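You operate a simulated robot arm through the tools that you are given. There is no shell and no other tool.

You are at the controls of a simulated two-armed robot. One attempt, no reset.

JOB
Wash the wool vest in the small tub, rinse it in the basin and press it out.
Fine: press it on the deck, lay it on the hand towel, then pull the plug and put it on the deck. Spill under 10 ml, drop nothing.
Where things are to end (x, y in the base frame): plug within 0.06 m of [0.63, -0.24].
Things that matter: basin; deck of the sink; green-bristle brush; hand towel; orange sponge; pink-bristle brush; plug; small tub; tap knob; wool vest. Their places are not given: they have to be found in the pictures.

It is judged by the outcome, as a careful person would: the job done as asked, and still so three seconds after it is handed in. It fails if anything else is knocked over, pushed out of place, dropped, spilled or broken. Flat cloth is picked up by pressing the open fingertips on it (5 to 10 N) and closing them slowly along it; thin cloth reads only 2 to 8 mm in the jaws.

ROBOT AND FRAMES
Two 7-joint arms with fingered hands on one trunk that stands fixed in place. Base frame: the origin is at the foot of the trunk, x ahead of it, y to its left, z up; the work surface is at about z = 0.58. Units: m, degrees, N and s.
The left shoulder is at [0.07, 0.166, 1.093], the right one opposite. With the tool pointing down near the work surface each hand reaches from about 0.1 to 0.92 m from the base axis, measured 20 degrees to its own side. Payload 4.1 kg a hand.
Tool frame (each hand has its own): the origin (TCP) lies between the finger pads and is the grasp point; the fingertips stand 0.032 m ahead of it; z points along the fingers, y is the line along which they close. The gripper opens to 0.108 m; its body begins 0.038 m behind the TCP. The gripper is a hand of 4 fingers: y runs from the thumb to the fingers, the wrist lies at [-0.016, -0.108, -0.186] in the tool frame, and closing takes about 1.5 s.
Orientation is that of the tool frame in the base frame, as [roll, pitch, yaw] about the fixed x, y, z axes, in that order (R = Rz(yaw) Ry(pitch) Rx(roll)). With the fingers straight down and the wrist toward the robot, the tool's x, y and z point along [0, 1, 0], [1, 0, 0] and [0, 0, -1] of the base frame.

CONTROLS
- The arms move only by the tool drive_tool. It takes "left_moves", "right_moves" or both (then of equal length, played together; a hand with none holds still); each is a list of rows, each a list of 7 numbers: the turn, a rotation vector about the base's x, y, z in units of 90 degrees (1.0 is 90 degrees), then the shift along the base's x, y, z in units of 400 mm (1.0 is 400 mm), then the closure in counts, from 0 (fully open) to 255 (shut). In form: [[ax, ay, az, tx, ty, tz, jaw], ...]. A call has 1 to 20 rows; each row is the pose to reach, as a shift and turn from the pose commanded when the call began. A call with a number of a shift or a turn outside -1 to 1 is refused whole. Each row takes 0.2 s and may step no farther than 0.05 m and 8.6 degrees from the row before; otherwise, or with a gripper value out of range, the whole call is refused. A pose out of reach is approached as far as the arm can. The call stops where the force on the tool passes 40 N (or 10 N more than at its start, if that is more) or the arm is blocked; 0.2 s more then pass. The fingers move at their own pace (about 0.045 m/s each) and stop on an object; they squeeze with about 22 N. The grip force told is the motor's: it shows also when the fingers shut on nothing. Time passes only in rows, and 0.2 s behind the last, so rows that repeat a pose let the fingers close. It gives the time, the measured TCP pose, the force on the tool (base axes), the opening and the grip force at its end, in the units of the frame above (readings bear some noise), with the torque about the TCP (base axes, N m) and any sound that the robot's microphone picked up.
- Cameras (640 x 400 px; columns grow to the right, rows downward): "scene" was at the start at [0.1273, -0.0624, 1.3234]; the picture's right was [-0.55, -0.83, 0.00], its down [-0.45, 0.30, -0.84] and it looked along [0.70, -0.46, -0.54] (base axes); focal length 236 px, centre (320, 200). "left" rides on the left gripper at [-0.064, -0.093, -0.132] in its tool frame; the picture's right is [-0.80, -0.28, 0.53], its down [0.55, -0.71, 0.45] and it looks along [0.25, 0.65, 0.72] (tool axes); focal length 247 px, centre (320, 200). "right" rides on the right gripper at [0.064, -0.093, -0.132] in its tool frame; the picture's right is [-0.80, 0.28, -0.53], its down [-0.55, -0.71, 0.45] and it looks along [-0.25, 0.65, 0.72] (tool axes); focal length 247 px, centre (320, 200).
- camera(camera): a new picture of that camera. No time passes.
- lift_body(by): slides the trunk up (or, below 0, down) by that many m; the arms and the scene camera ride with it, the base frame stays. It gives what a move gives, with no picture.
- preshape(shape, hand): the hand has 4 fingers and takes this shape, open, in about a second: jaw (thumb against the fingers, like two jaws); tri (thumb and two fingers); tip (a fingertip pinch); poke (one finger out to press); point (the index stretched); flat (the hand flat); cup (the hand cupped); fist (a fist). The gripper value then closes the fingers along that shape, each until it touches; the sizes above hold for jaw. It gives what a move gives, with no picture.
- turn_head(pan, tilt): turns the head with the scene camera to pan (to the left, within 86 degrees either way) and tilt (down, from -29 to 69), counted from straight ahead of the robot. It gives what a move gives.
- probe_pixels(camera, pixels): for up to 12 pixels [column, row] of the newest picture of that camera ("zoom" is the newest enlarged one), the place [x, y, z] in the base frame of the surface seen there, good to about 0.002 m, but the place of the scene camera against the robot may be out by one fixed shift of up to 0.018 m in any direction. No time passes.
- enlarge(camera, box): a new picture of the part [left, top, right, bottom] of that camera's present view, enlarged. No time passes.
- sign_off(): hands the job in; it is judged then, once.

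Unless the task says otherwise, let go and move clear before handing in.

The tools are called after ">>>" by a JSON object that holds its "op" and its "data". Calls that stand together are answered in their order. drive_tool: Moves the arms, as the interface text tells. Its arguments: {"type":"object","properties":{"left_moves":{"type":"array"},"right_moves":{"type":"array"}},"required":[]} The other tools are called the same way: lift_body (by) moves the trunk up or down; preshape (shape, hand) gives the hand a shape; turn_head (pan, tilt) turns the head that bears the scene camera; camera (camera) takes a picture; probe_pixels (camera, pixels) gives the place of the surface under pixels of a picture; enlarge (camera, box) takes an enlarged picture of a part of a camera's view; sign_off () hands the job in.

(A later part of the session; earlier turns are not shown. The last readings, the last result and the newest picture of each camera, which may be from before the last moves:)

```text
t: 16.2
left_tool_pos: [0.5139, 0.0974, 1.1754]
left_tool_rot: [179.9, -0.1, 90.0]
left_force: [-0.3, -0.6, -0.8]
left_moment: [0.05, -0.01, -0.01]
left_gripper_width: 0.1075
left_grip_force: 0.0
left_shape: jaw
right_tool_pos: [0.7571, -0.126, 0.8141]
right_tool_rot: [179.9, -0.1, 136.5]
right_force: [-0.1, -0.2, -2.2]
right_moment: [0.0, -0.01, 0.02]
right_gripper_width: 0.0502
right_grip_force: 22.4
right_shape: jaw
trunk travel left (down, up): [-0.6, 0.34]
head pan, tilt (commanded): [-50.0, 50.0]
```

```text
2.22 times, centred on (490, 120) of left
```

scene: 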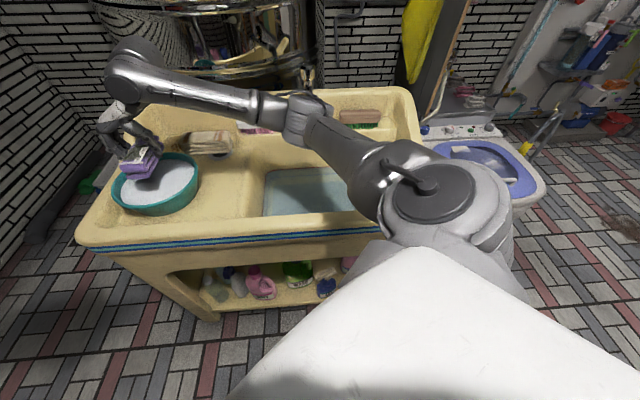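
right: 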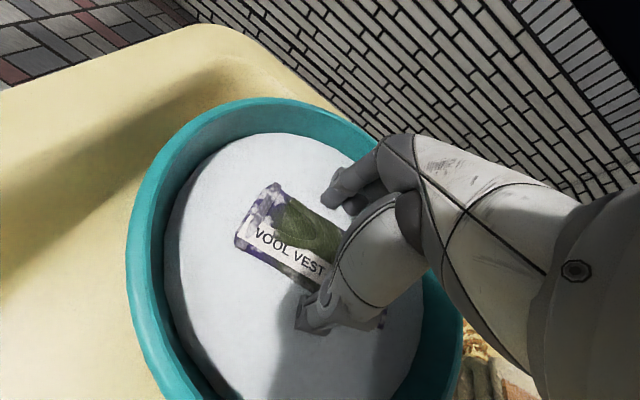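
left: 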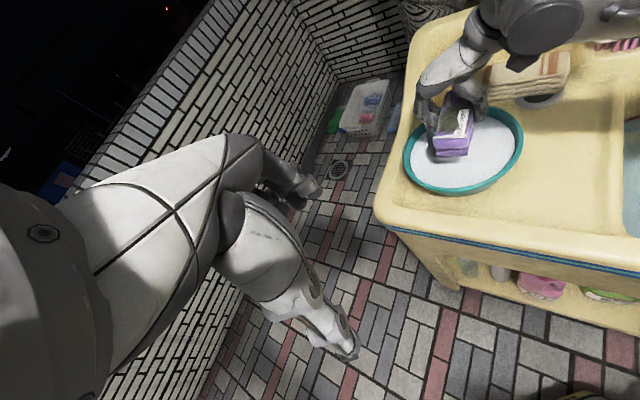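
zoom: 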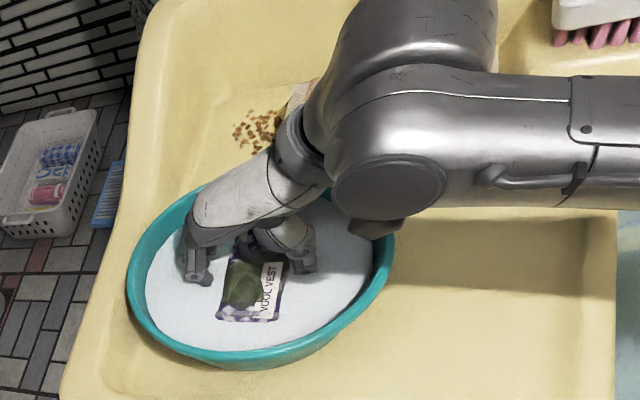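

The vest's top is just at the suds level (right (290,235)). I'll probe the level and then go about 8 mm deeper.

>>> {"op": "probe_pixels", "data": {"camera": "right", "pixels": [[200, 230], [230, 320], [300, 160], [300, 225], [250, 380]]}}

>>> {"op": "drive_tool", "data": {"right_moves": [[0, 0, 0, 0, 0, -0.01, 255], [0, 0, 0, 0, 0, -0.02, 255], [0, 0, 0, 0, 0, -0.025, 255], [0, 0, 0, 0, 0, -0.025, 255], [0, 0, 0, 0, 0, -0.025, 255]]}}

>>> {"op": "camera", "data": {"camera": "right"}}

>>> {"op": "enlarge", "data": {"camera": "left", "box": [390, 30, 590, 210]}}

```text
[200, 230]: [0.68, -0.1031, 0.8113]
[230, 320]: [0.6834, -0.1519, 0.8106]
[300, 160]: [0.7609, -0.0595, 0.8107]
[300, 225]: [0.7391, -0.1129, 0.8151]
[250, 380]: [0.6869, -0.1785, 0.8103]
```

```text
t: 17.4
left_tool_pos: [0.5118, 0.0986, 1.1762]
left_tool_rot: [-180.0, 0.0, 90.1]
left_force: [0.7, 0.5, 0.5]
left_moment: [0.01, 0.01, 0.0]
left_gripper_width: 0.1077
left_grip_force: 0.0
left_shape: jaw
right_tool_pos: [0.7579, -0.1259, 0.808]
right_tool_rot: [179.9, 0.1, 136.4]
right_force: [4.7, -2.0, 12.9]
right_moment: [-0.18, -0.03, 0.06]
right_gripper_width: 0.0507
right_grip_force: 22.1
right_shape: jaw
trunk travel left (down, up): [-0.6, 0.34]
head pan, tilt (commanded): [-50.0, 50.0]
```

```text
taken
```

right: 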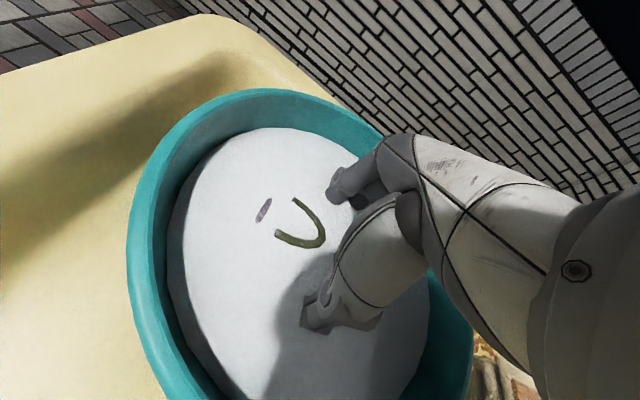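

```text
2.22 times, centred on (490, 120) of left
```

zoom: 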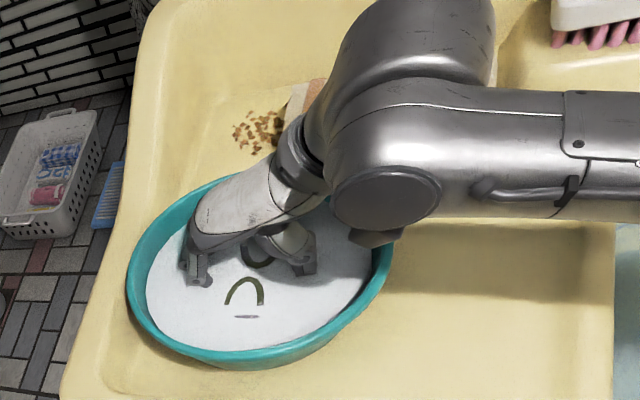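

The suds level is down to 0.811 as the wool soaks, and the vest now rests on the tub floor (12.9 N up), almost covered with only the neck ribs showing at (300,225). I'll ease up 3-4 mm and swish it gently ±16 mm in both directions.

>>> {"op": "drive_tool", "data": {"right_moves": [[0, 0, 0, 0, 0, 0.009, 255], [0, 0, 0, 0.0138, 0.0145, 0.009, 255], [0, 0, 0, 0.0276, 0.029, 0.009, 255], [0, 0, 0, 0.0138, 0.0145, 0.009, 255], [0, 0, 0, 0, 0, 0.009, 255], [0, 0, 0, -0.0138, -0.0145, 0.009, 255], [0, 0, 0, -0.0276, -0.029, 0.009, 255], [0, 0, 0, -0.0138, -0.0145, 0.009, 255], [0, 0, 0, 0, 0, 0.009, 255], [0, 0, 0, 0.0145, -0.0138, 0.009, 255], [0, 0, 0, 0.029, -0.0276, 0.009, 255], [0, 0, 0, 0.0145, -0.0138, 0.009, 255], [0, 0, 0, 0, 0, 0.009, 255], [0, 0, 0, -0.0145, 0.0138, 0.009, 255], [0, 0, 0, -0.029, 0.0276, 0.009, 255], [0, 0, 0, -0.0145, 0.0138, 0.009, 255], [0, 0, 0, 0, 0, 0.009, 255]]}}

>>> {"op": "camera", "data": {"camera": "right"}}

>>> {"op": "enlarge", "data": {"camera": "left", "box": [390, 30, 590, 210]}}

```text
t: 21.0
left_tool_pos: [0.5136, 0.0984, 1.1739]
left_tool_rot: [179.9, 0.0, 90.0]
left_force: [-0.8, 0.2, -0.8]
left_moment: [0.03, -0.02, -0.01]
left_gripper_width: 0.1077
left_grip_force: 0.1
left_shape: jaw
right_tool_pos: [0.7566, -0.1264, 0.8076]
right_tool_rot: [-180.0, 0.0, 136.5]
right_force: [0.0, -0.3, -2.2]
right_moment: [0.04, -0.01, 0.0]
right_gripper_width: 0.0505
right_grip_force: 21.7
right_shape: jaw
trunk travel left (down, up): [-0.6, 0.34]
head pan, tilt (commanded): [-50.0, 50.0]
```

```text
taken
```

right: 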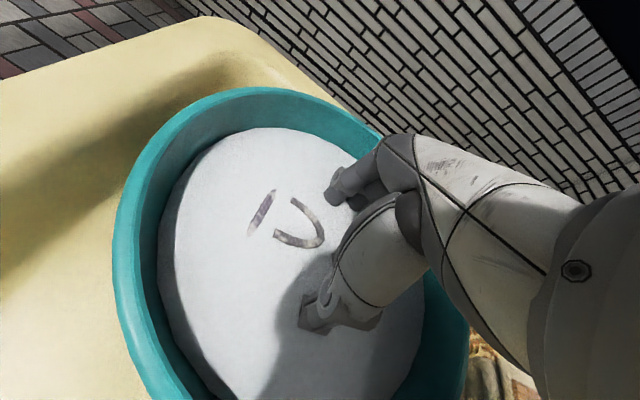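

```text
2.22 times, centred on (490, 120) of left
```

zoom: 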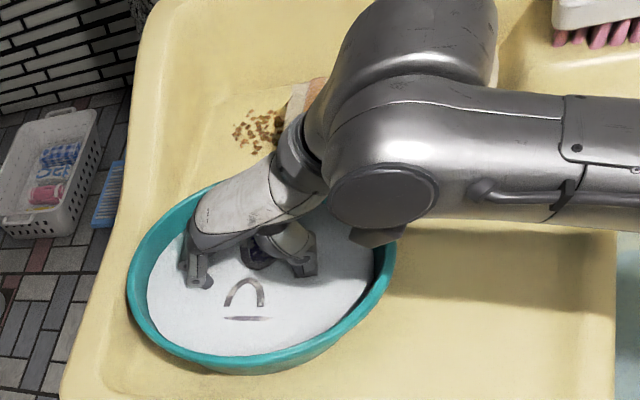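

The ribs at right (300,220) turned from olive to pale grey, so the washing works. The tub may have shifted a few mm, so I'll probe its rim before continuing.

>>> {"op": "enlarge", "data": {"camera": "left", "box": [390, 90, 540, 210]}}

>>> {"op": "probe_pixels", "data": {"camera": "zoom", "pixels": [[120, 200], [140, 275], [220, 325], [320, 330], [420, 290], [490, 225], [508, 160], [300, 345], [300, 230], [118, 190]]}}

```text
3.33 times, centred on (465, 150) of left
```

zoom: 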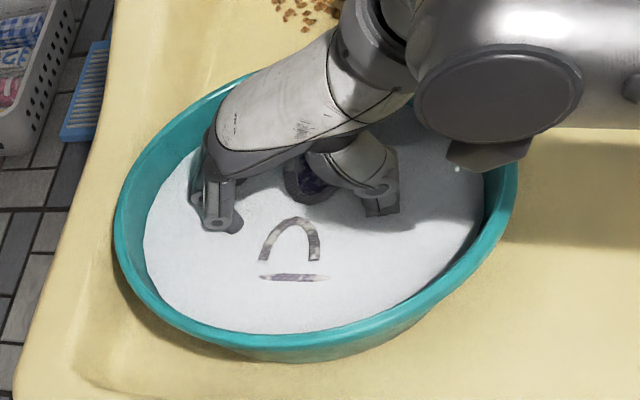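

```text
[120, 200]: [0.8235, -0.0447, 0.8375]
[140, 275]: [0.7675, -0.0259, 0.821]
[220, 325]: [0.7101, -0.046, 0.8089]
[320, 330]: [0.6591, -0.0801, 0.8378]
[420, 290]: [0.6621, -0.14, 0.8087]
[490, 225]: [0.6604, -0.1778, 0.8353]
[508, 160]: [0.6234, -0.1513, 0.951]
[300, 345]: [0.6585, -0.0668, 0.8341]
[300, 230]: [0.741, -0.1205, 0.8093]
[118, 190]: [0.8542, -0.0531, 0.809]
```

The tub moved only about 4 mm; to avoid dragging it more I'll stop swishing sideways and instead knead in place: lower 3 mm so the vest rests on the tub floor, then open and close the jaws around it a few times.

>>> {"op": "drive_tool", "data": {"right_moves": [[0, 0, 0, -0.004, 0, -0.006, 255], [0, 0, 0, -0.004, 0, -0.006, 200], [0, 0, 0, -0.004, 0, -0.006, 95], [0, 0, 0, -0.004, 0, -0.006, 95], [0, 0, 0, -0.004, 0, -0.006, 180], [0, 0, 0, -0.004, 0, -0.006, 255], [0, 0, 0, -0.004, 0, -0.006, 255], [0, 0, 0, -0.004, 0, -0.006, 95], [0, 0, 0, -0.004, 0, -0.006, 95], [0, 0, 0, -0.004, 0, -0.006, 180], [0, 0, 0, -0.004, 0, -0.006, 255], [0, 0, 0, -0.004, 0, -0.006, 255], [0, 0, 0, -0.004, 0, -0.006, 95], [0, 0, 0, -0.004, 0, -0.006, 95], [0, 0, 0, -0.004, 0, -0.006, 180], [0, 0, 0, -0.004, 0, -0.006, 255], [0, 0, 0, -0.004, 0, -0.006, 255], [0, 0, 0, -0.004, 0, -0.006, 255]]}}

>>> {"op": "camera", "data": {"camera": "right"}}

>>> {"op": "enlarge", "data": {"camera": "left", "box": [390, 90, 540, 210]}}

```text
t: 24.8
left_tool_pos: [0.5116, 0.0978, 1.1743]
left_tool_rot: [179.9, 0.0, 90.1]
left_force: [0.1, -0.7, -0.8]
left_moment: [-0.01, -0.02, 0.01]
left_gripper_width: 0.1079
left_grip_force: 0.1
left_shape: jaw
right_tool_pos: [0.7558, -0.127, 0.8048]
right_tool_rot: [-180.0, 0.0, 136.4]
right_force: [0.3, -0.1, 0.3]
right_moment: [0.0, 0.0, 0.03]
right_gripper_width: 0.0508
right_grip_force: 22.2
right_shape: jaw
trunk travel left (down, up): [-0.6, 0.34]
head pan, tilt (commanded): [-50.0, 50.0]
```

```text
taken
```

right: 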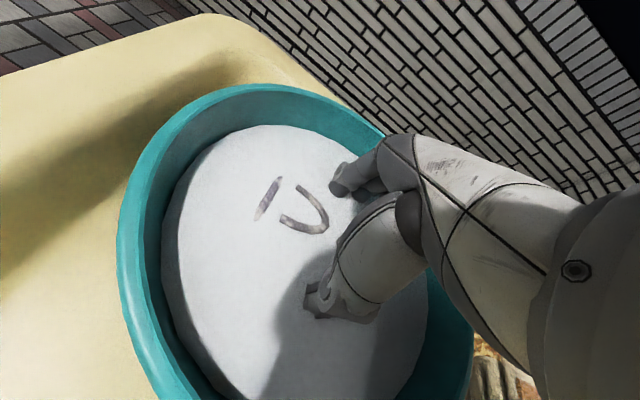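

```text
3.33 times, centred on (465, 150) of left
```

zoom: 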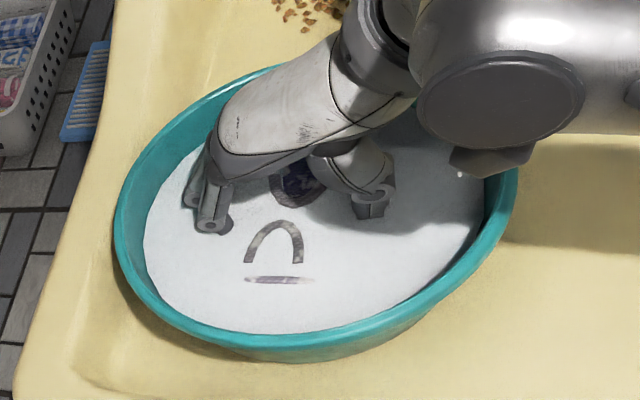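

The tub stayed put and the vest is held again at 0.0508 m. I'll lift it slowly a few cm, still above the tub, to see what is left of the stain.

>>> {"op": "drive_tool", "data": {"right_moves": [[0, 0, 0, 0, 0, 0.02, 255], [0, 0, 0, 0, 0, 0.04, 255], [0, 0, 0, 0, 0, 0.06, 255], [0, 0, 0, 0, 0, 0.08, 255], [0, 0, 0, 0, 0, 0.1, 255], [0, 0, 0, 0, 0, 0.12, 255], [0, 0, 0, 0, 0, 0.14, 255], [0, 0, 0, 0, 0, 0.14, 255], [0, 0, 0, 0, 0, 0.14, 255], [0, 0, 0, 0, 0, 0.14, 255]]}}

>>> {"op": "camera", "data": {"camera": "right"}}

>>> {"op": "enlarge", "data": {"camera": "left", "box": [390, 70, 540, 190]}}

>>> {"op": "enlarge", "data": {"camera": "right", "box": [200, 150, 400, 350]}}

```text
t: 27.0
left_tool_pos: [0.5131, 0.0991, 1.1749]
left_tool_rot: [179.9, 0.0, 90.0]
left_force: [-0.4, -0.1, 0.3]
left_moment: [-0.02, 0.01, -0.01]
left_gripper_width: 0.1075
left_grip_force: 0.0
left_shape: jaw
right_tool_pos: [0.7587, -0.1241, 0.861]
right_tool_rot: [180.0, -0.1, 136.4]
right_force: [0.0, 0.2, -2.0]
right_moment: [0.01, -0.06, 0.0]
right_gripper_width: 0.051
right_grip_force: 21.6
right_shape: jaw
trunk travel left (down, up): [-0.6, 0.34]
head pan, tilt (commanded): [-50.0, 50.0]
```

```text
taken
```

right: 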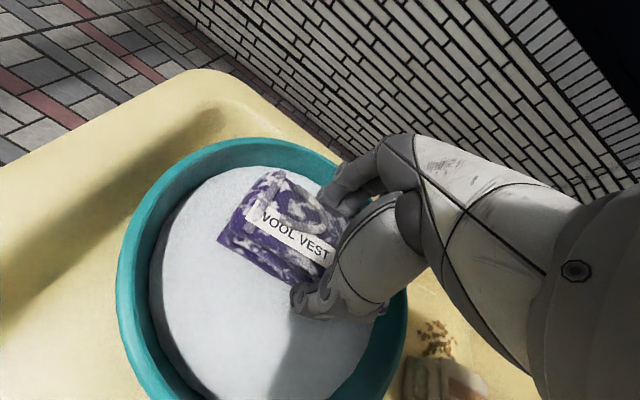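

```text
3.33 times, centred on (465, 130) of left
```

zoom: 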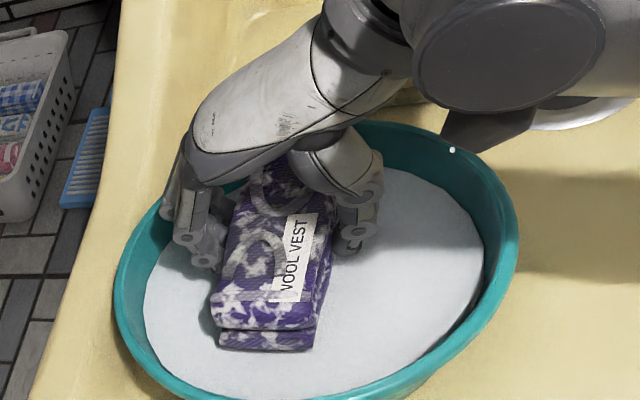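

```text
2.00 times, centred on (300, 250) of right
```

zoom: 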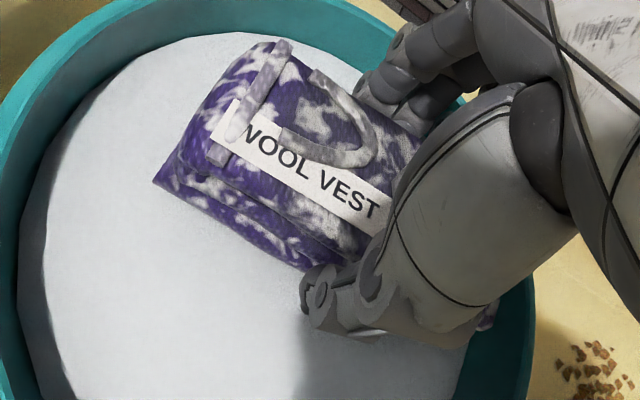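

The stain has gone from the visible top (zoom (320,120)); it's purple with white suds now. To be thorough I'll dunk it again gently, knead three more times, and lift it slowly.

>>> {"op": "drive_tool", "data": {"right_moves": [[0, 0, 0, -0.004, -0.004, -0.03, 255], [0, 0, 0, -0.006, -0.006, -0.06, 255], [0, 0, 0, -0.007, -0.007, -0.09, 255], [0, 0, 0, -0.007, -0.007, -0.12, 255], [0, 0, 0, -0.007, -0.007, -0.14, 255], [0, 0, 0, -0.007, -0.007, -0.14, 200], [0, 0, 0, -0.007, -0.007, -0.14, 95], [0, 0, 0, -0.007, -0.007, -0.14, 95], [0, 0, 0, -0.007, -0.007, -0.14, 180], [0, 0, 0, -0.007, -0.007, -0.14, 255], [0, 0, 0, -0.007, -0.007, -0.14, 255], [0, 0, 0, -0.007, -0.007, -0.14, 95], [0, 0, 0, -0.007, -0.007, -0.14, 95], [0, 0, 0, -0.007, -0.007, -0.14, 180], [0, 0, 0, -0.007, -0.007, -0.14, 255], [0, 0, 0, -0.007, -0.007, -0.14, 255], [0, 0, 0, -0.007, -0.007, -0.14, 255]]}}

>>> {"op": "drive_tool", "data": {"right_moves": [[0, 0, 0, 0, 0, 0.03, 255], [0, 0, 0, 0, 0, 0.06, 255], [0, 0, 0, 0, 0, 0.03, 255], [0, 0, 0, 0, 0, 0, 255], [0, 0, 0, 0, 0, 0.03, 255], [0, 0, 0, 0, 0, 0.06, 255], [0, 0, 0, 0, 0, 0.03, 255], [0, 0, 0, 0, 0, 0, 255], [0, 0, 0, 0, 0, 0.03, 255], [0, 0, 0, 0, 0, 0.06, 255], [0, 0, 0, 0, 0, 0.03, 255], [0, 0, 0, 0, 0, 0, 255], [0, 0, 0, 0, 0, 0, 255]]}}

>>> {"op": "camera", "data": {"camera": "right"}}

>>> {"op": "enlarge", "data": {"camera": "left", "box": [390, 90, 540, 210]}}

```text
t: 30.6
left_tool_pos: [0.5134, 0.0991, 1.1745]
left_tool_rot: [180.0, 0.1, 89.9]
left_force: [0.5, 0.3, 0.4]
left_moment: [0.0, -0.01, 0.02]
left_gripper_width: 0.1076
left_grip_force: 0.0
left_shape: jaw
right_tool_pos: [0.7542, -0.1279, 0.8074]
right_tool_rot: [179.9, 0.0, 136.5]
right_force: [0.3, 0.5, -0.8]
right_moment: [0.0, 0.02, 0.0]
right_gripper_width: 0.0512
right_grip_force: 22.2
right_shape: jaw
trunk travel left (down, up): [-0.6, 0.34]
head pan, tilt (commanded): [-50.0, 50.0]
```

```text
t: 33.4
left_tool_pos: [0.5126, 0.0985, 1.175]
left_tool_rot: [-179.9, 0.0, 90.0]
left_force: [-0.5, -0.9, -0.1]
left_moment: [-0.01, -0.01, -0.02]
left_gripper_width: 0.1077
left_grip_force: 0.1
left_shape: jaw
right_tool_pos: [0.7549, -0.1275, 0.8073]
right_tool_rot: [179.9, 0.1, 136.6]
right_force: [1.4, 0.4, 4.2]
right_moment: [-0.07, -0.04, -0.01]
right_gripper_width: 0.0512
right_grip_force: 22.3
right_shape: jaw
trunk travel left (down, up): [-0.6, 0.34]
head pan, tilt (commanded): [-50.0, 50.0]
```

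```text
taken
```

right: 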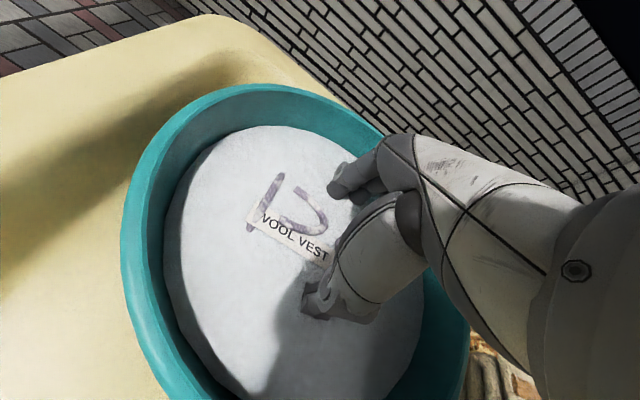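

```text
3.33 times, centred on (465, 150) of left
```

zoom: 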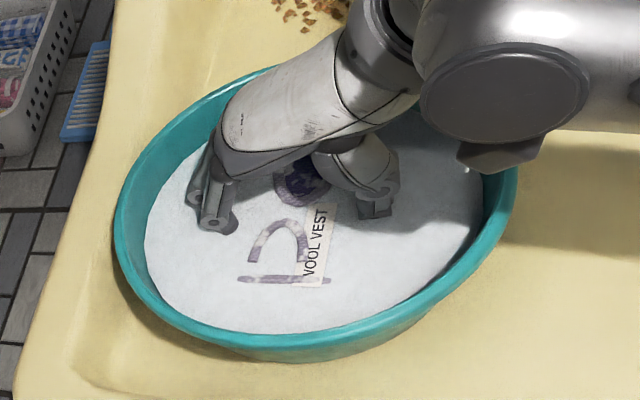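

The washing looks complete: pale ribs, clean label. I'll lift the vest slowly to just above the suds and hold it there for a couple of seconds to drip into the tub.

>>> {"op": "drive_tool", "data": {"right_moves": [[0, 0, 0, 0, 0, 0.02, 255], [0, 0, 0, 0, 0, 0.04, 255], [0, 0, 0, 0, 0, 0.06, 255], [0, 0, 0, 0, 0, 0.08, 255], [0, 0, 0, 0, 0, 0.1, 255], [0, 0, 0, 0, 0, 0.12, 255], [0, 0, 0, 0, 0, 0.14, 255], [0, 0, 0, 0, 0, 0.16, 255], [0, 0, 0, 0, 0, 0.16, 255], [0, 0, 0, 0, 0, 0.16, 255], [0, 0, 0, 0, 0, 0.16, 255], [0, 0, 0, 0, 0, 0.16, 255], [0, 0, 0, 0, 0, 0.16, 255], [0, 0, 0, 0, 0, 0.16, 255], [0, 0, 0, 0, 0, 0.16, 255], [0, 0, 0, 0, 0, 0.16, 255], [0, 0, 0, 0, 0, 0.16, 255], [0, 0, 0, 0, 0, 0.16, 255], [0, 0, 0, 0, 0, 0.16, 255]]}}

>>> {"op": "camera", "data": {"camera": "right"}}

>>> {"op": "enlarge", "data": {"camera": "left", "box": [390, 70, 540, 190]}}

>>> {"op": "enlarge", "data": {"camera": "right", "box": [200, 150, 400, 350]}}

```text
t: 37.4
left_tool_pos: [0.513, 0.098, 1.175]
left_tool_rot: [-180.0, -0.1, 90.0]
left_force: [-0.3, 0.3, 0.3]
left_moment: [-0.01, 0.01, -0.04]
left_gripper_width: 0.1077
left_grip_force: 0.1
left_shape: jaw
right_tool_pos: [0.7535, -0.1276, 0.8695]
right_tool_rot: [-180.0, 0.1, 136.7]
right_force: [0.3, -0.3, -2.2]
right_moment: [-0.02, -0.01, -0.04]
right_gripper_width: 0.051
right_grip_force: 21.8
right_shape: jaw
trunk travel left (down, up): [-0.6, 0.34]
head pan, tilt (commanded): [-50.0, 50.0]
```

```text
taken
```

right: 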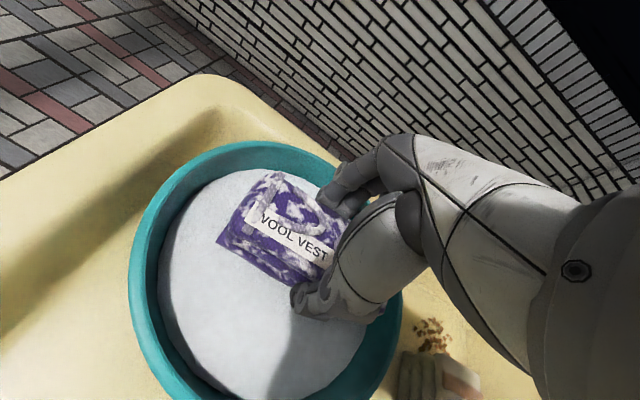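

```text
3.33 times, centred on (465, 130) of left
```

zoom: 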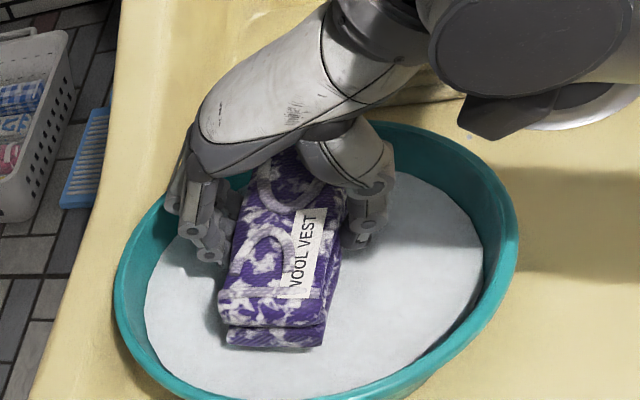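

```text
2.00 times, centred on (300, 250) of right
```

zoom: 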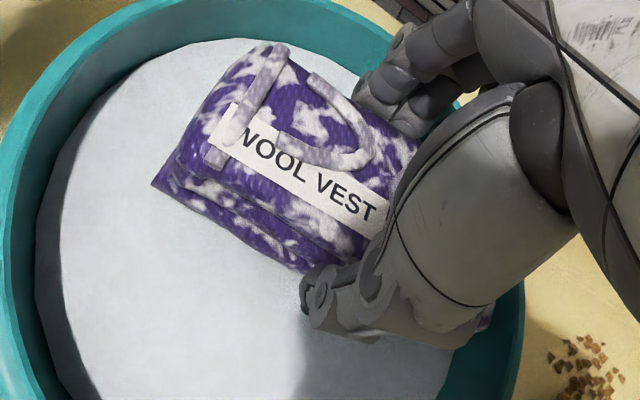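

The vest's top is now clean purple with suds and no dark patch. I'll raise the trunk 0.12 m (hand rises too, still above the tub) so that the elbow and wrist clear the basin rim later.

>>> {"op": "lift_body", "data": {"by": 0.12}}

>>> {"op": "camera", "data": {"camera": "scene"}}

>>> {"op": "camera", "data": {"camera": "left"}}

```text
t: 38.9
left_tool_pos: [0.5135, 0.0989, 1.2946]
left_tool_rot: [-179.9, 0.0, 89.9]
left_force: [0.5, -0.1, 0.8]
left_moment: [0.0, 0.01, 0.0]
left_gripper_width: 0.1078
left_grip_force: 0.0
left_shape: jaw
right_tool_pos: [0.7542, -0.127, 0.9876]
right_tool_rot: [-179.9, 0.1, 136.6]
right_force: [0.3, -0.3, -2.7]
right_moment: [0.0, -0.03, 0.01]
right_gripper_width: 0.0509
right_grip_force: 22.1
right_shape: jaw
trunk travel left (down, up): [-0.72, 0.22]
head pan, tilt (commanded): [-50.0, 50.0]
```

```text
taken
```

scene: 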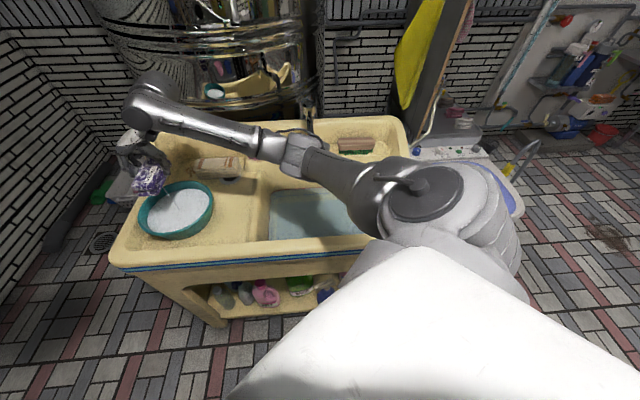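

```text
taken
```

left: 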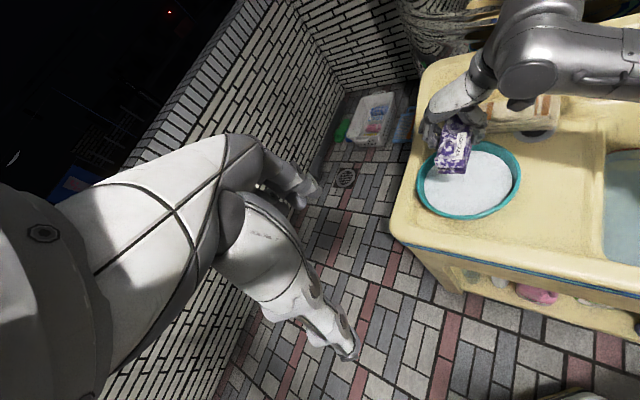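

Scene is clear. I'll carry the vest along the middle of the deck (v≈0.63, not over the towel) to above the basin at about (0.44,-0.48,0.92).

>>> {"op": "drive_tool", "data": {"right_moves": [[0, 0, 0, -0.03, -0.034, -0.01, 255], [0, 0, 0, -0.09, -0.102, -0.025, 255], [0, 0, 0, -0.155, -0.175, -0.04, 255], [0, 0, 0, -0.22, -0.248, -0.055, 255], [0, 0, 0, -0.285, -0.321, -0.07, 255], [0, 0, 0, -0.35, -0.394, -0.085, 255], [0, 0, 0, -0.415, -0.467, -0.1, 255], [0, 0, 0, -0.48, -0.54, -0.115, 255], [0, 0, 0, -0.545, -0.613, -0.13, 255], [0, 0, 0, -0.61, -0.686, -0.145, 255], [0, 0, 0, -0.675, -0.759, -0.16, 255], [0, 0, 0, -0.735, -0.827, -0.17, 255], [0, 0, 0, -0.785, -0.8825, -0.175, 255], [0, 0, 0, -0.785, -0.8825, -0.175, 255]]}}

>>> {"op": "camera", "data": {"camera": "right"}}

>>> {"op": "camera", "data": {"camera": "scene"}}

>>> {"op": "camera", "data": {"camera": "left"}}

```text
t: 41.9
left_tool_pos: [0.5132, 0.0978, 1.2958]
left_tool_rot: [-179.9, 0.0, 89.9]
left_force: [1.1, -0.5, 0.0]
left_moment: [0.04, 0.0, 0.0]
left_gripper_width: 0.1076
left_grip_force: 0.0
left_shape: jaw
right_tool_pos: [0.4393, -0.4811, 0.922]
right_tool_rot: [-179.9, 0.0, 136.7]
right_force: [-0.2, 0.2, -2.4]
right_moment: [0.01, 0.01, 0.02]
right_gripper_width: 0.0509
right_grip_force: 22.1
right_shape: jaw
trunk travel left (down, up): [-0.72, 0.22]
head pan, tilt (commanded): [-50.0, 50.0]
```

```text
taken
```

right: 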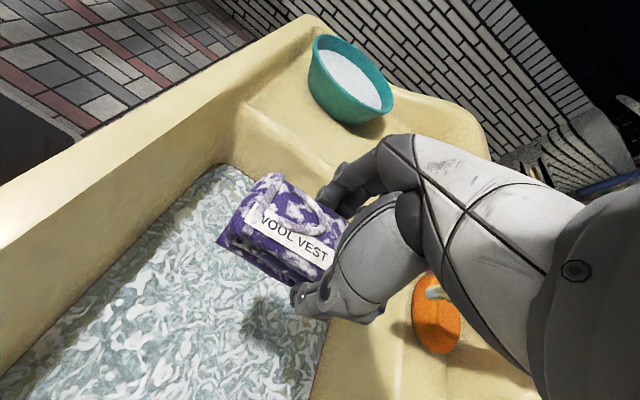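

```text
taken
```

scene: 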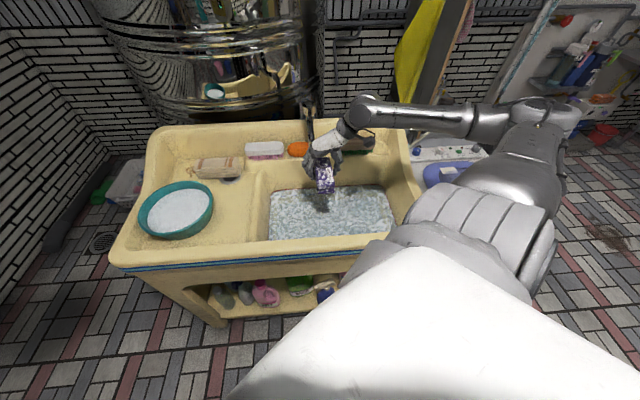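

```text
taken
```

left: 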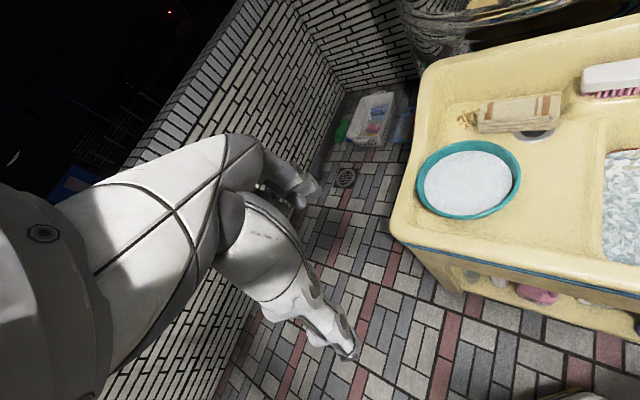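

The vest is above the basin; the basin's water surface now looks rippled or foamy. I'll enlarge the tap area to check it is not running, and the water.

>>> {"op": "enlarge", "data": {"camera": "scene", "box": [230, 90, 420, 250]}}

>>> {"op": "enlarge", "data": {"camera": "right", "box": [300, 230, 520, 400]}}

>>> {"op": "probe_pixels", "data": {"camera": "right", "pixels": [[100, 300], [150, 260], [250, 380], [200, 200], [437, 295], [437, 330], [240, 240], [300, 290]]}}

```text
2.50 times, centred on (325, 170) of scene
```

zoom: 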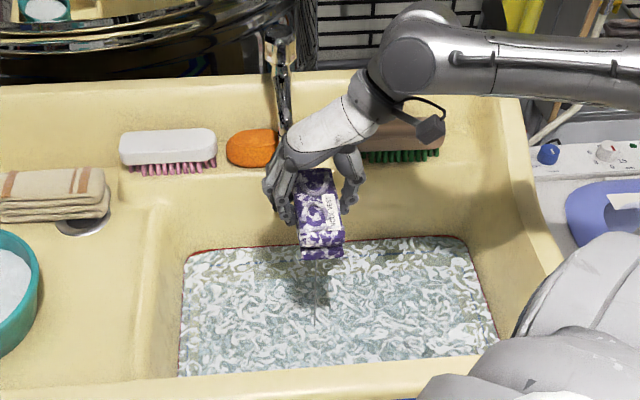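

```text
2.35 times, centred on (410, 315) of right
```

zoom: 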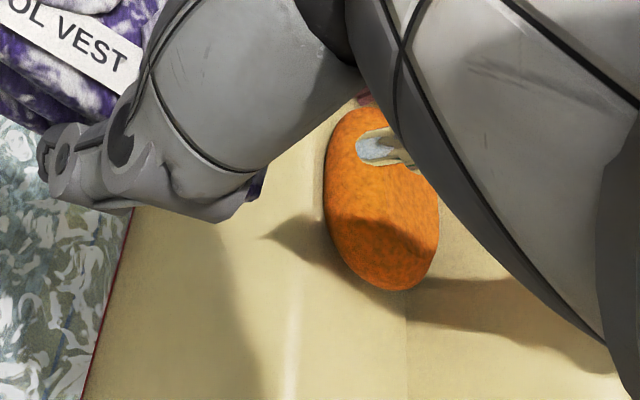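

```text
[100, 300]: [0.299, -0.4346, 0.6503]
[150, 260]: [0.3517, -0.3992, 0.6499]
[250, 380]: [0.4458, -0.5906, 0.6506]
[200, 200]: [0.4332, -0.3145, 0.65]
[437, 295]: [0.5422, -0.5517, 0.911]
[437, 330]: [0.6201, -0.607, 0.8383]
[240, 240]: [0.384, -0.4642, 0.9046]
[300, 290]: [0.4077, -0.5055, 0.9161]
```

The tap is dry; the foam comes from suds dripping into the basin (water level z=0.650). I'll lower the vest in stages, first 0.15 m, and check the arm against the rim.

>>> {"op": "drive_tool", "data": {"right_moves": [[0, 0, 0, 0, 0, -0.05, 255], [0, 0, 0, 0, 0, -0.125, 255], [0, 0, 0, 0, 0, -0.2, 255], [0, 0, 0, 0, 0, -0.275, 255], [0, 0, 0, 0, 0, -0.35, 255], [0, 0, 0, 0, 0, -0.4, 255], [0, 0, 0, 0, 0, -0.4, 255]]}}

>>> {"op": "camera", "data": {"camera": "right"}}

>>> {"op": "camera", "data": {"camera": "scene"}}

>>> {"op": "probe_pixels", "data": {"camera": "scene", "pixels": [[370, 120], [420, 120], [460, 125], [500, 130], [530, 150], [400, 160], [410, 200], [330, 145], [345, 150]]}}

```text
t: 43.5
left_tool_pos: [0.5132, 0.0981, 1.2954]
left_tool_rot: [-180.0, 0.0, 90.0]
left_force: [-0.5, 0.4, 0.1]
left_moment: [-0.01, 0.01, 0.02]
left_gripper_width: 0.1076
left_grip_force: 0.1
left_shape: jaw
right_tool_pos: [0.4379, -0.4808, 0.7597]
right_tool_rot: [179.9, -0.1, 136.6]
right_force: [0.0, -0.8, -2.4]
right_moment: [0.01, -0.02, 0.01]
right_gripper_width: 0.0509
right_grip_force: 22.5
right_shape: jaw
trunk travel left (down, up): [-0.72, 0.22]
head pan, tilt (commanded): [-50.0, 50.0]
```

```text
taken
```

right: 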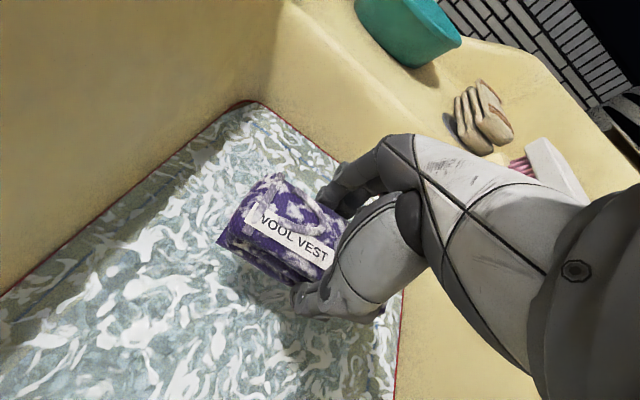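

```text
taken
```

scene: 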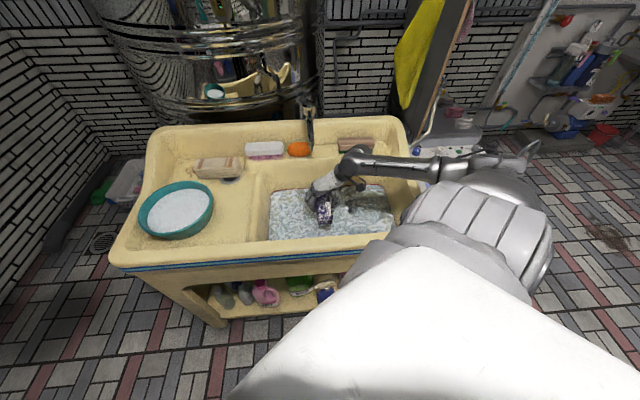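

```text
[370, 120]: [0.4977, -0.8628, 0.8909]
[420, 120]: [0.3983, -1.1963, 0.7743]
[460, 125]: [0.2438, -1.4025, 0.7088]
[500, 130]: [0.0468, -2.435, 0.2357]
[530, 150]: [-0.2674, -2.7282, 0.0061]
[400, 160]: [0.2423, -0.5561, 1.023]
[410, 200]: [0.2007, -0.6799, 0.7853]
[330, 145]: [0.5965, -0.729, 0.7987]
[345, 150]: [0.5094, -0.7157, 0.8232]
```

The forearm is at z≈1.02 near (0.24,-0.56). I'll probe along the forearm and the sink's right-hand rim to be sure another 0.13 m of descent stays clear.

>>> {"op": "probe_pixels", "data": {"camera": "scene", "pixels": [[355, 165], [380, 165], [430, 165], [450, 165], [470, 165], [490, 165], [410, 180], [405, 185], [400, 130], [392, 122], [380, 238], [350, 240]]}}

>>> {"op": "enlarge", "data": {"camera": "scene", "box": [280, 100, 520, 260]}}

```text
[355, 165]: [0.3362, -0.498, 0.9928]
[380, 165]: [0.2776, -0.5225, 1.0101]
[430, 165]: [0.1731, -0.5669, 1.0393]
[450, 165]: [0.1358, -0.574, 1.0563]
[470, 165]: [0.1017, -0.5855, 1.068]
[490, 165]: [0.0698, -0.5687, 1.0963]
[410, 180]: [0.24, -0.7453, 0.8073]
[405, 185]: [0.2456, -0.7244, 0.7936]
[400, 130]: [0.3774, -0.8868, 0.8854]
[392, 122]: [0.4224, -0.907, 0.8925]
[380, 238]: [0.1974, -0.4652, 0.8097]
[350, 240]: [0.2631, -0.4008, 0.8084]
```

```text
2.50 times, centred on (400, 180) of scene
```

zoom: 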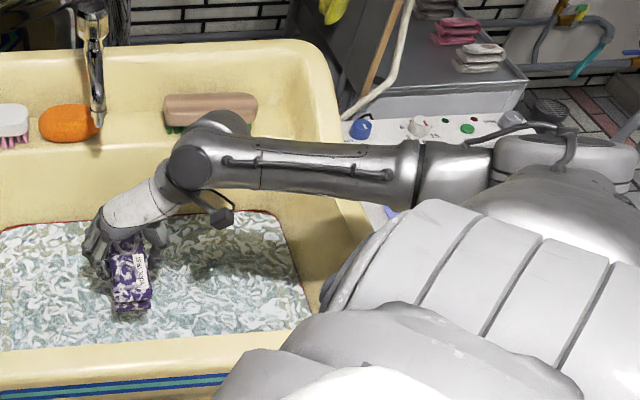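

The forearm's top is at 1.01–1.07 where it crosses the rim (0.81), leaving enough margin. I'll lower the vest slowly under the water to z≈0.632.

>>> {"op": "drive_tool", "data": {"right_moves": [[0, 0, 0, 0, 0, -0.04, 255], [0, 0, 0, 0, 0, -0.08, 255], [0, 0, 0, 0, 0, -0.115, 255], [0, 0, 0, 0, 0, -0.145, 255], [0, 0, 0, 0, 0, -0.175, 255], [0, 0, 0, 0, 0, -0.205, 255], [0, 0, 0, 0, 0, -0.235, 255], [0, 0, 0, 0, 0, -0.265, 255], [0, 0, 0, 0, 0, -0.295, 255], [0, 0, 0, 0, 0, -0.32, 255], [0, 0, 0, 0, 0, -0.32, 255]]}}

>>> {"op": "camera", "data": {"camera": "right"}}

>>> {"op": "enlarge", "data": {"camera": "scene", "box": [280, 100, 520, 260]}}

```text
t: 45.9
left_tool_pos: [0.5131, 0.0982, 1.295]
left_tool_rot: [-180.0, 0.0, 90.0]
left_force: [0.4, -0.1, 0.0]
left_moment: [0.0, 0.02, 0.0]
left_gripper_width: 0.1074
left_grip_force: 0.0
left_shape: jaw
right_tool_pos: [0.439, -0.4789, 0.6317]
right_tool_rot: [180.0, 0.0, 136.5]
right_force: [0.8, -0.2, -2.2]
right_moment: [-0.04, -0.01, -0.03]
right_gripper_width: 0.051
right_grip_force: 22.0
right_shape: jaw
trunk travel left (down, up): [-0.72, 0.22]
head pan, tilt (commanded): [-50.0, 50.0]
```

```text
taken
```

right: 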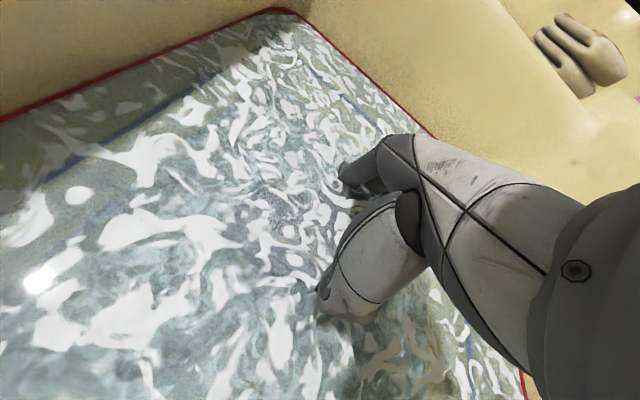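

```text
2.50 times, centred on (400, 180) of scene
```

zoom: 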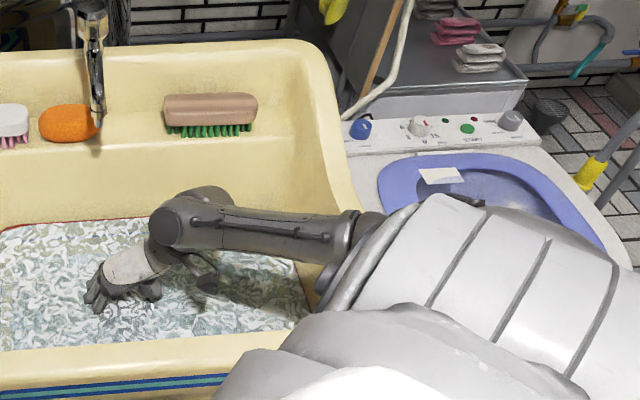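

The vest is fully under water in the basin with no contact forces. I'll check the elbow's clearance to the right rim, then swish gently.

>>> {"op": "probe_pixels", "data": {"camera": "zoom", "pixels": [[200, 225], [260, 235], [320, 235], [360, 225], [345, 290], [330, 270], [310, 260], [335, 215], [345, 200]]}}

>>> {"op": "drive_tool", "data": {"right_moves": [[0, 0, 0, 0.02, 0.021, 0, 255], [0, 0, 0, 0.045, 0.047, 0, 255], [0, 0, 0, 0.06, 0.063, 0, 255], [0, 0, 0, 0.045, 0.047, 0, 255], [0, 0, 0, 0.02, 0.021, 0, 255], [0, 0, 0, -0.01, -0.01, 0, 255], [0, 0, 0, -0.03, -0.031, 0, 255], [0, 0, 0, -0.01, -0.01, 0, 255], [0, 0, 0, 0.02, 0.021, 0, 255], [0, 0, 0, 0.045, 0.047, 0, 255], [0, 0, 0, 0.06, 0.063, 0, 255], [0, 0, 0, 0.045, 0.047, 0, 255], [0, 0, 0, 0.02, 0.021, 0, 255], [0, 0, 0, 0, 0, 0, 255], [0, 0, 0, -0.02, 0.02, 0, 255], [0, 0, 0, -0.04, 0.04, 0, 255], [0, 0, 0, -0.02, 0.02, 0, 255], [0, 0, 0, 0, 0, 0, 255], [0, 0, 0, 0, 0, 0, 255]]}}

>>> {"op": "camera", "data": {"camera": "right"}}

>>> {"op": "camera", "data": {"camera": "scene"}}

```text
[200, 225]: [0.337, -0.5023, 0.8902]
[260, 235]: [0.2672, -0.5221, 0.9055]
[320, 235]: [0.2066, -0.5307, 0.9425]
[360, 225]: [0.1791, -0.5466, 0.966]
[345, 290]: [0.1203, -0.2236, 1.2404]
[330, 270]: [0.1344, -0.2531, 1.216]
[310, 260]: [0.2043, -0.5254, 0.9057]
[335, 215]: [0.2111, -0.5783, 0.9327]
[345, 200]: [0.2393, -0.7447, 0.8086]
```

```text
t: 49.9
left_tool_pos: [0.512, 0.0986, 1.2955]
left_tool_rot: [180.0, 0.0, 90.0]
left_force: [0.0, 0.1, 0.3]
left_moment: [-0.02, 0.01, 0.01]
left_gripper_width: 0.1076
left_grip_force: 0.1
left_shape: jaw
right_tool_pos: [0.4395, -0.4802, 0.6313]
right_tool_rot: [180.0, 0.1, 136.6]
right_force: [0.0, 0.2, -3.0]
right_moment: [-0.01, -0.01, 0.02]
right_gripper_width: 0.0508
right_grip_force: 21.8
right_shape: jaw
trunk travel left (down, up): [-0.72, 0.22]
head pan, tilt (commanded): [-50.0, 50.0]
```

```text
taken
```

right: 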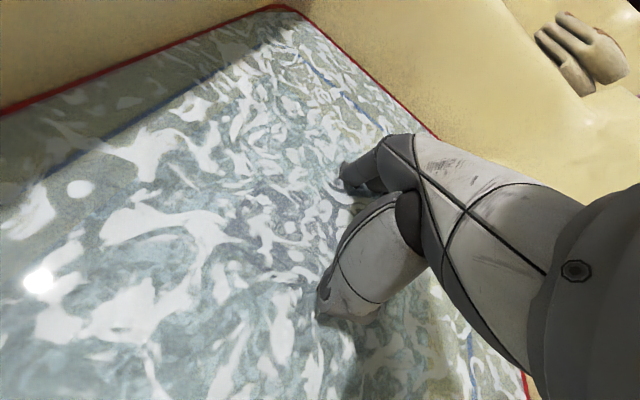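

```text
taken
```

scene: 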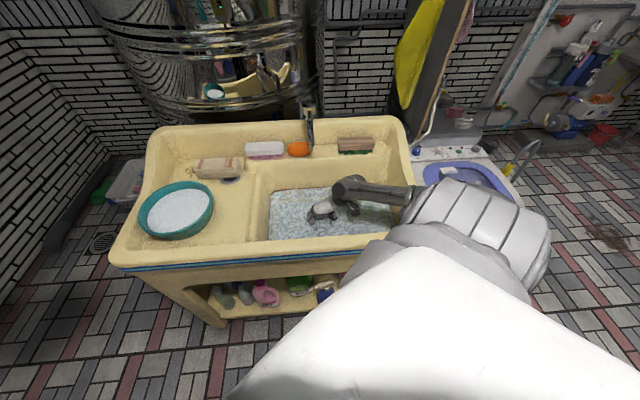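

No contact, all steady. Next I'll lower about 1 cm to rest the vest on the basin floor and knead it there a few times so the suds rinse out of the inside.

>>> {"op": "drive_tool", "data": {"right_moves": [[0, 0, 0, 0, 0, -0.012, 255], [0, 0, 0, 0, 0, -0.022, 255], [0, 0, 0, 0, 0, -0.026, 255], [0, 0, 0, 0, 0, -0.026, 255]]}}

```text
t: 50.9
left_tool_pos: [0.5115, 0.0977, 1.296]
left_tool_rot: [-180.0, 0.0, 90.1]
left_force: [-0.1, 0.4, 0.9]
left_moment: [0.02, 0.01, 0.02]
left_gripper_width: 0.1075
left_grip_force: 0.0
left_shape: jaw
right_tool_pos: [0.4397, -0.4813, 0.6214]
right_tool_rot: [180.0, 0.1, 136.5]
right_force: [-3.6, 0.3, 6.3]
right_moment: [0.0, 0.07, -0.03]
right_gripper_width: 0.0507
right_grip_force: 22.2
right_shape: jaw
trunk travel left (down, up): [-0.72, 0.22]
head pan, tilt (commanded): [-50.0, 50.0]
```

The vest rests on the basin floor (6.3 N up at z 0.621). I'll knead it with the jaws three times, then hold.

>>> {"op": "drive_tool", "data": {"right_moves": [[0, 0, 0, 0, 0, 0, 200], [0, 0, 0, 0, 0, 0, 95], [0, 0, 0, 0, 0, 0, 95], [0, 0, 0, 0, 0, 0, 180], [0, 0, 0, 0, 0, 0, 255], [0, 0, 0, 0, 0, 0, 255], [0, 0, 0, 0, 0, 0, 95], [0, 0, 0, 0, 0, 0, 95], [0, 0, 0, 0, 0, 0, 180], [0, 0, 0, 0, 0, 0, 255], [0, 0, 0, 0, 0, 0, 255], [0, 0, 0, 0, 0, 0, 95], [0, 0, 0, 0, 0, 0, 95], [0, 0, 0, 0, 0, 0, 180], [0, 0, 0, 0, 0, 0, 255], [0, 0, 0, 0, 0, 0, 255], [0, 0, 0, 0, 0, 0, 255], [0, 0, 0, 0, 0, 0, 255]]}}

>>> {"op": "drive_tool", "data": {"right_moves": [[0, 0, 0, 0, 0, 0.025, 255], [0, 0, 0, 0.03, 0.031, 0.03, 255], [0, 0, 0, 0.06, 0.063, 0.03, 255], [0, 0, 0, 0.03, 0.031, 0.03, 255], [0, 0, 0, 0, 0, 0.03, 255], [0, 0, 0, -0.03, -0.031, 0.03, 255], [0, 0, 0, 0, 0, 0.03, 255], [0, 0, 0, 0.03, 0.031, 0.03, 255], [0, 0, 0, 0.06, 0.063, 0.03, 255], [0, 0, 0, 0.03, 0.031, 0.03, 255], [0, 0, 0, 0, 0, 0.03, 255], [0, 0, 0, 0, 0, 0.06, 255], [0, 0, 0, 0, 0, 0.09, 255], [0, 0, 0, 0, 0, 0.13, 255], [0, 0, 0, 0, 0, 0.17, 255], [0, 0, 0, 0, 0, 0.21, 255], [0, 0, 0, 0, 0, 0.25, 255], [0, 0, 0, 0, 0, 0.25, 255], [0, 0, 0, 0, 0, 0.25, 255]]}}

>>> {"op": "camera", "data": {"camera": "right"}}

>>> {"op": "enlarge", "data": {"camera": "scene", "box": [260, 130, 420, 240]}}

>>> {"op": "enlarge", "data": {"camera": "right", "box": [200, 150, 400, 350]}}

```text
t: 54.7
left_tool_pos: [0.5138, 0.0983, 1.2943]
left_tool_rot: [-180.0, 0.0, 90.0]
left_force: [1.0, -0.6, 0.5]
left_moment: [-0.02, 0.0, -0.02]
left_gripper_width: 0.1075
left_grip_force: 0.0
left_shape: jaw
right_tool_pos: [0.4401, -0.4819, 0.6213]
right_tool_rot: [180.0, 0.0, 136.6]
right_force: [0.3, -0.4, 0.3]
right_moment: [0.02, -0.05, 0.02]
right_gripper_width: 0.0509
right_grip_force: 21.6
right_shape: jaw
trunk travel left (down, up): [-0.72, 0.22]
head pan, tilt (commanded): [-50.0, 50.0]
```

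```text
t: 58.7
left_tool_pos: [0.5125, 0.0974, 1.2949]
left_tool_rot: [180.0, 0.1, 89.9]
left_force: [-0.6, 0.2, -0.5]
left_moment: [0.0, 0.0, -0.03]
left_gripper_width: 0.1074
left_grip_force: 0.1
left_shape: jaw
right_tool_pos: [0.4396, -0.4807, 0.7211]
right_tool_rot: [-180.0, 0.0, 136.5]
right_force: [-0.4, -0.3, -3.4]
right_moment: [-0.04, -0.02, -0.02]
right_gripper_width: 0.051
right_grip_force: 21.4
right_shape: jaw
trunk travel left (down, up): [-0.72, 0.22]
head pan, tilt (commanded): [-50.0, 50.0]
```

```text
taken
```

right: 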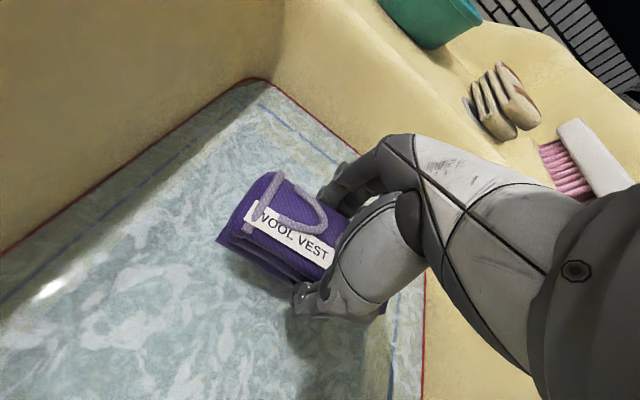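

```text
3.64 times, centred on (340, 185) of scene
```

zoom: 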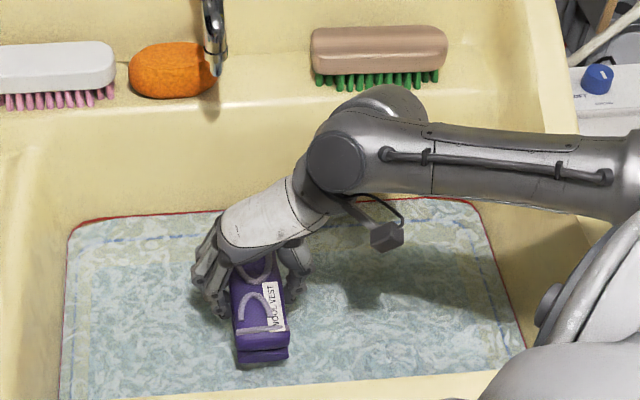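

```text
2.00 times, centred on (300, 250) of right
```

zoom: 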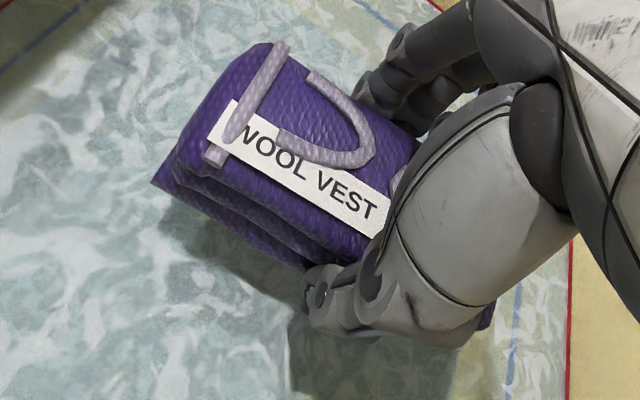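

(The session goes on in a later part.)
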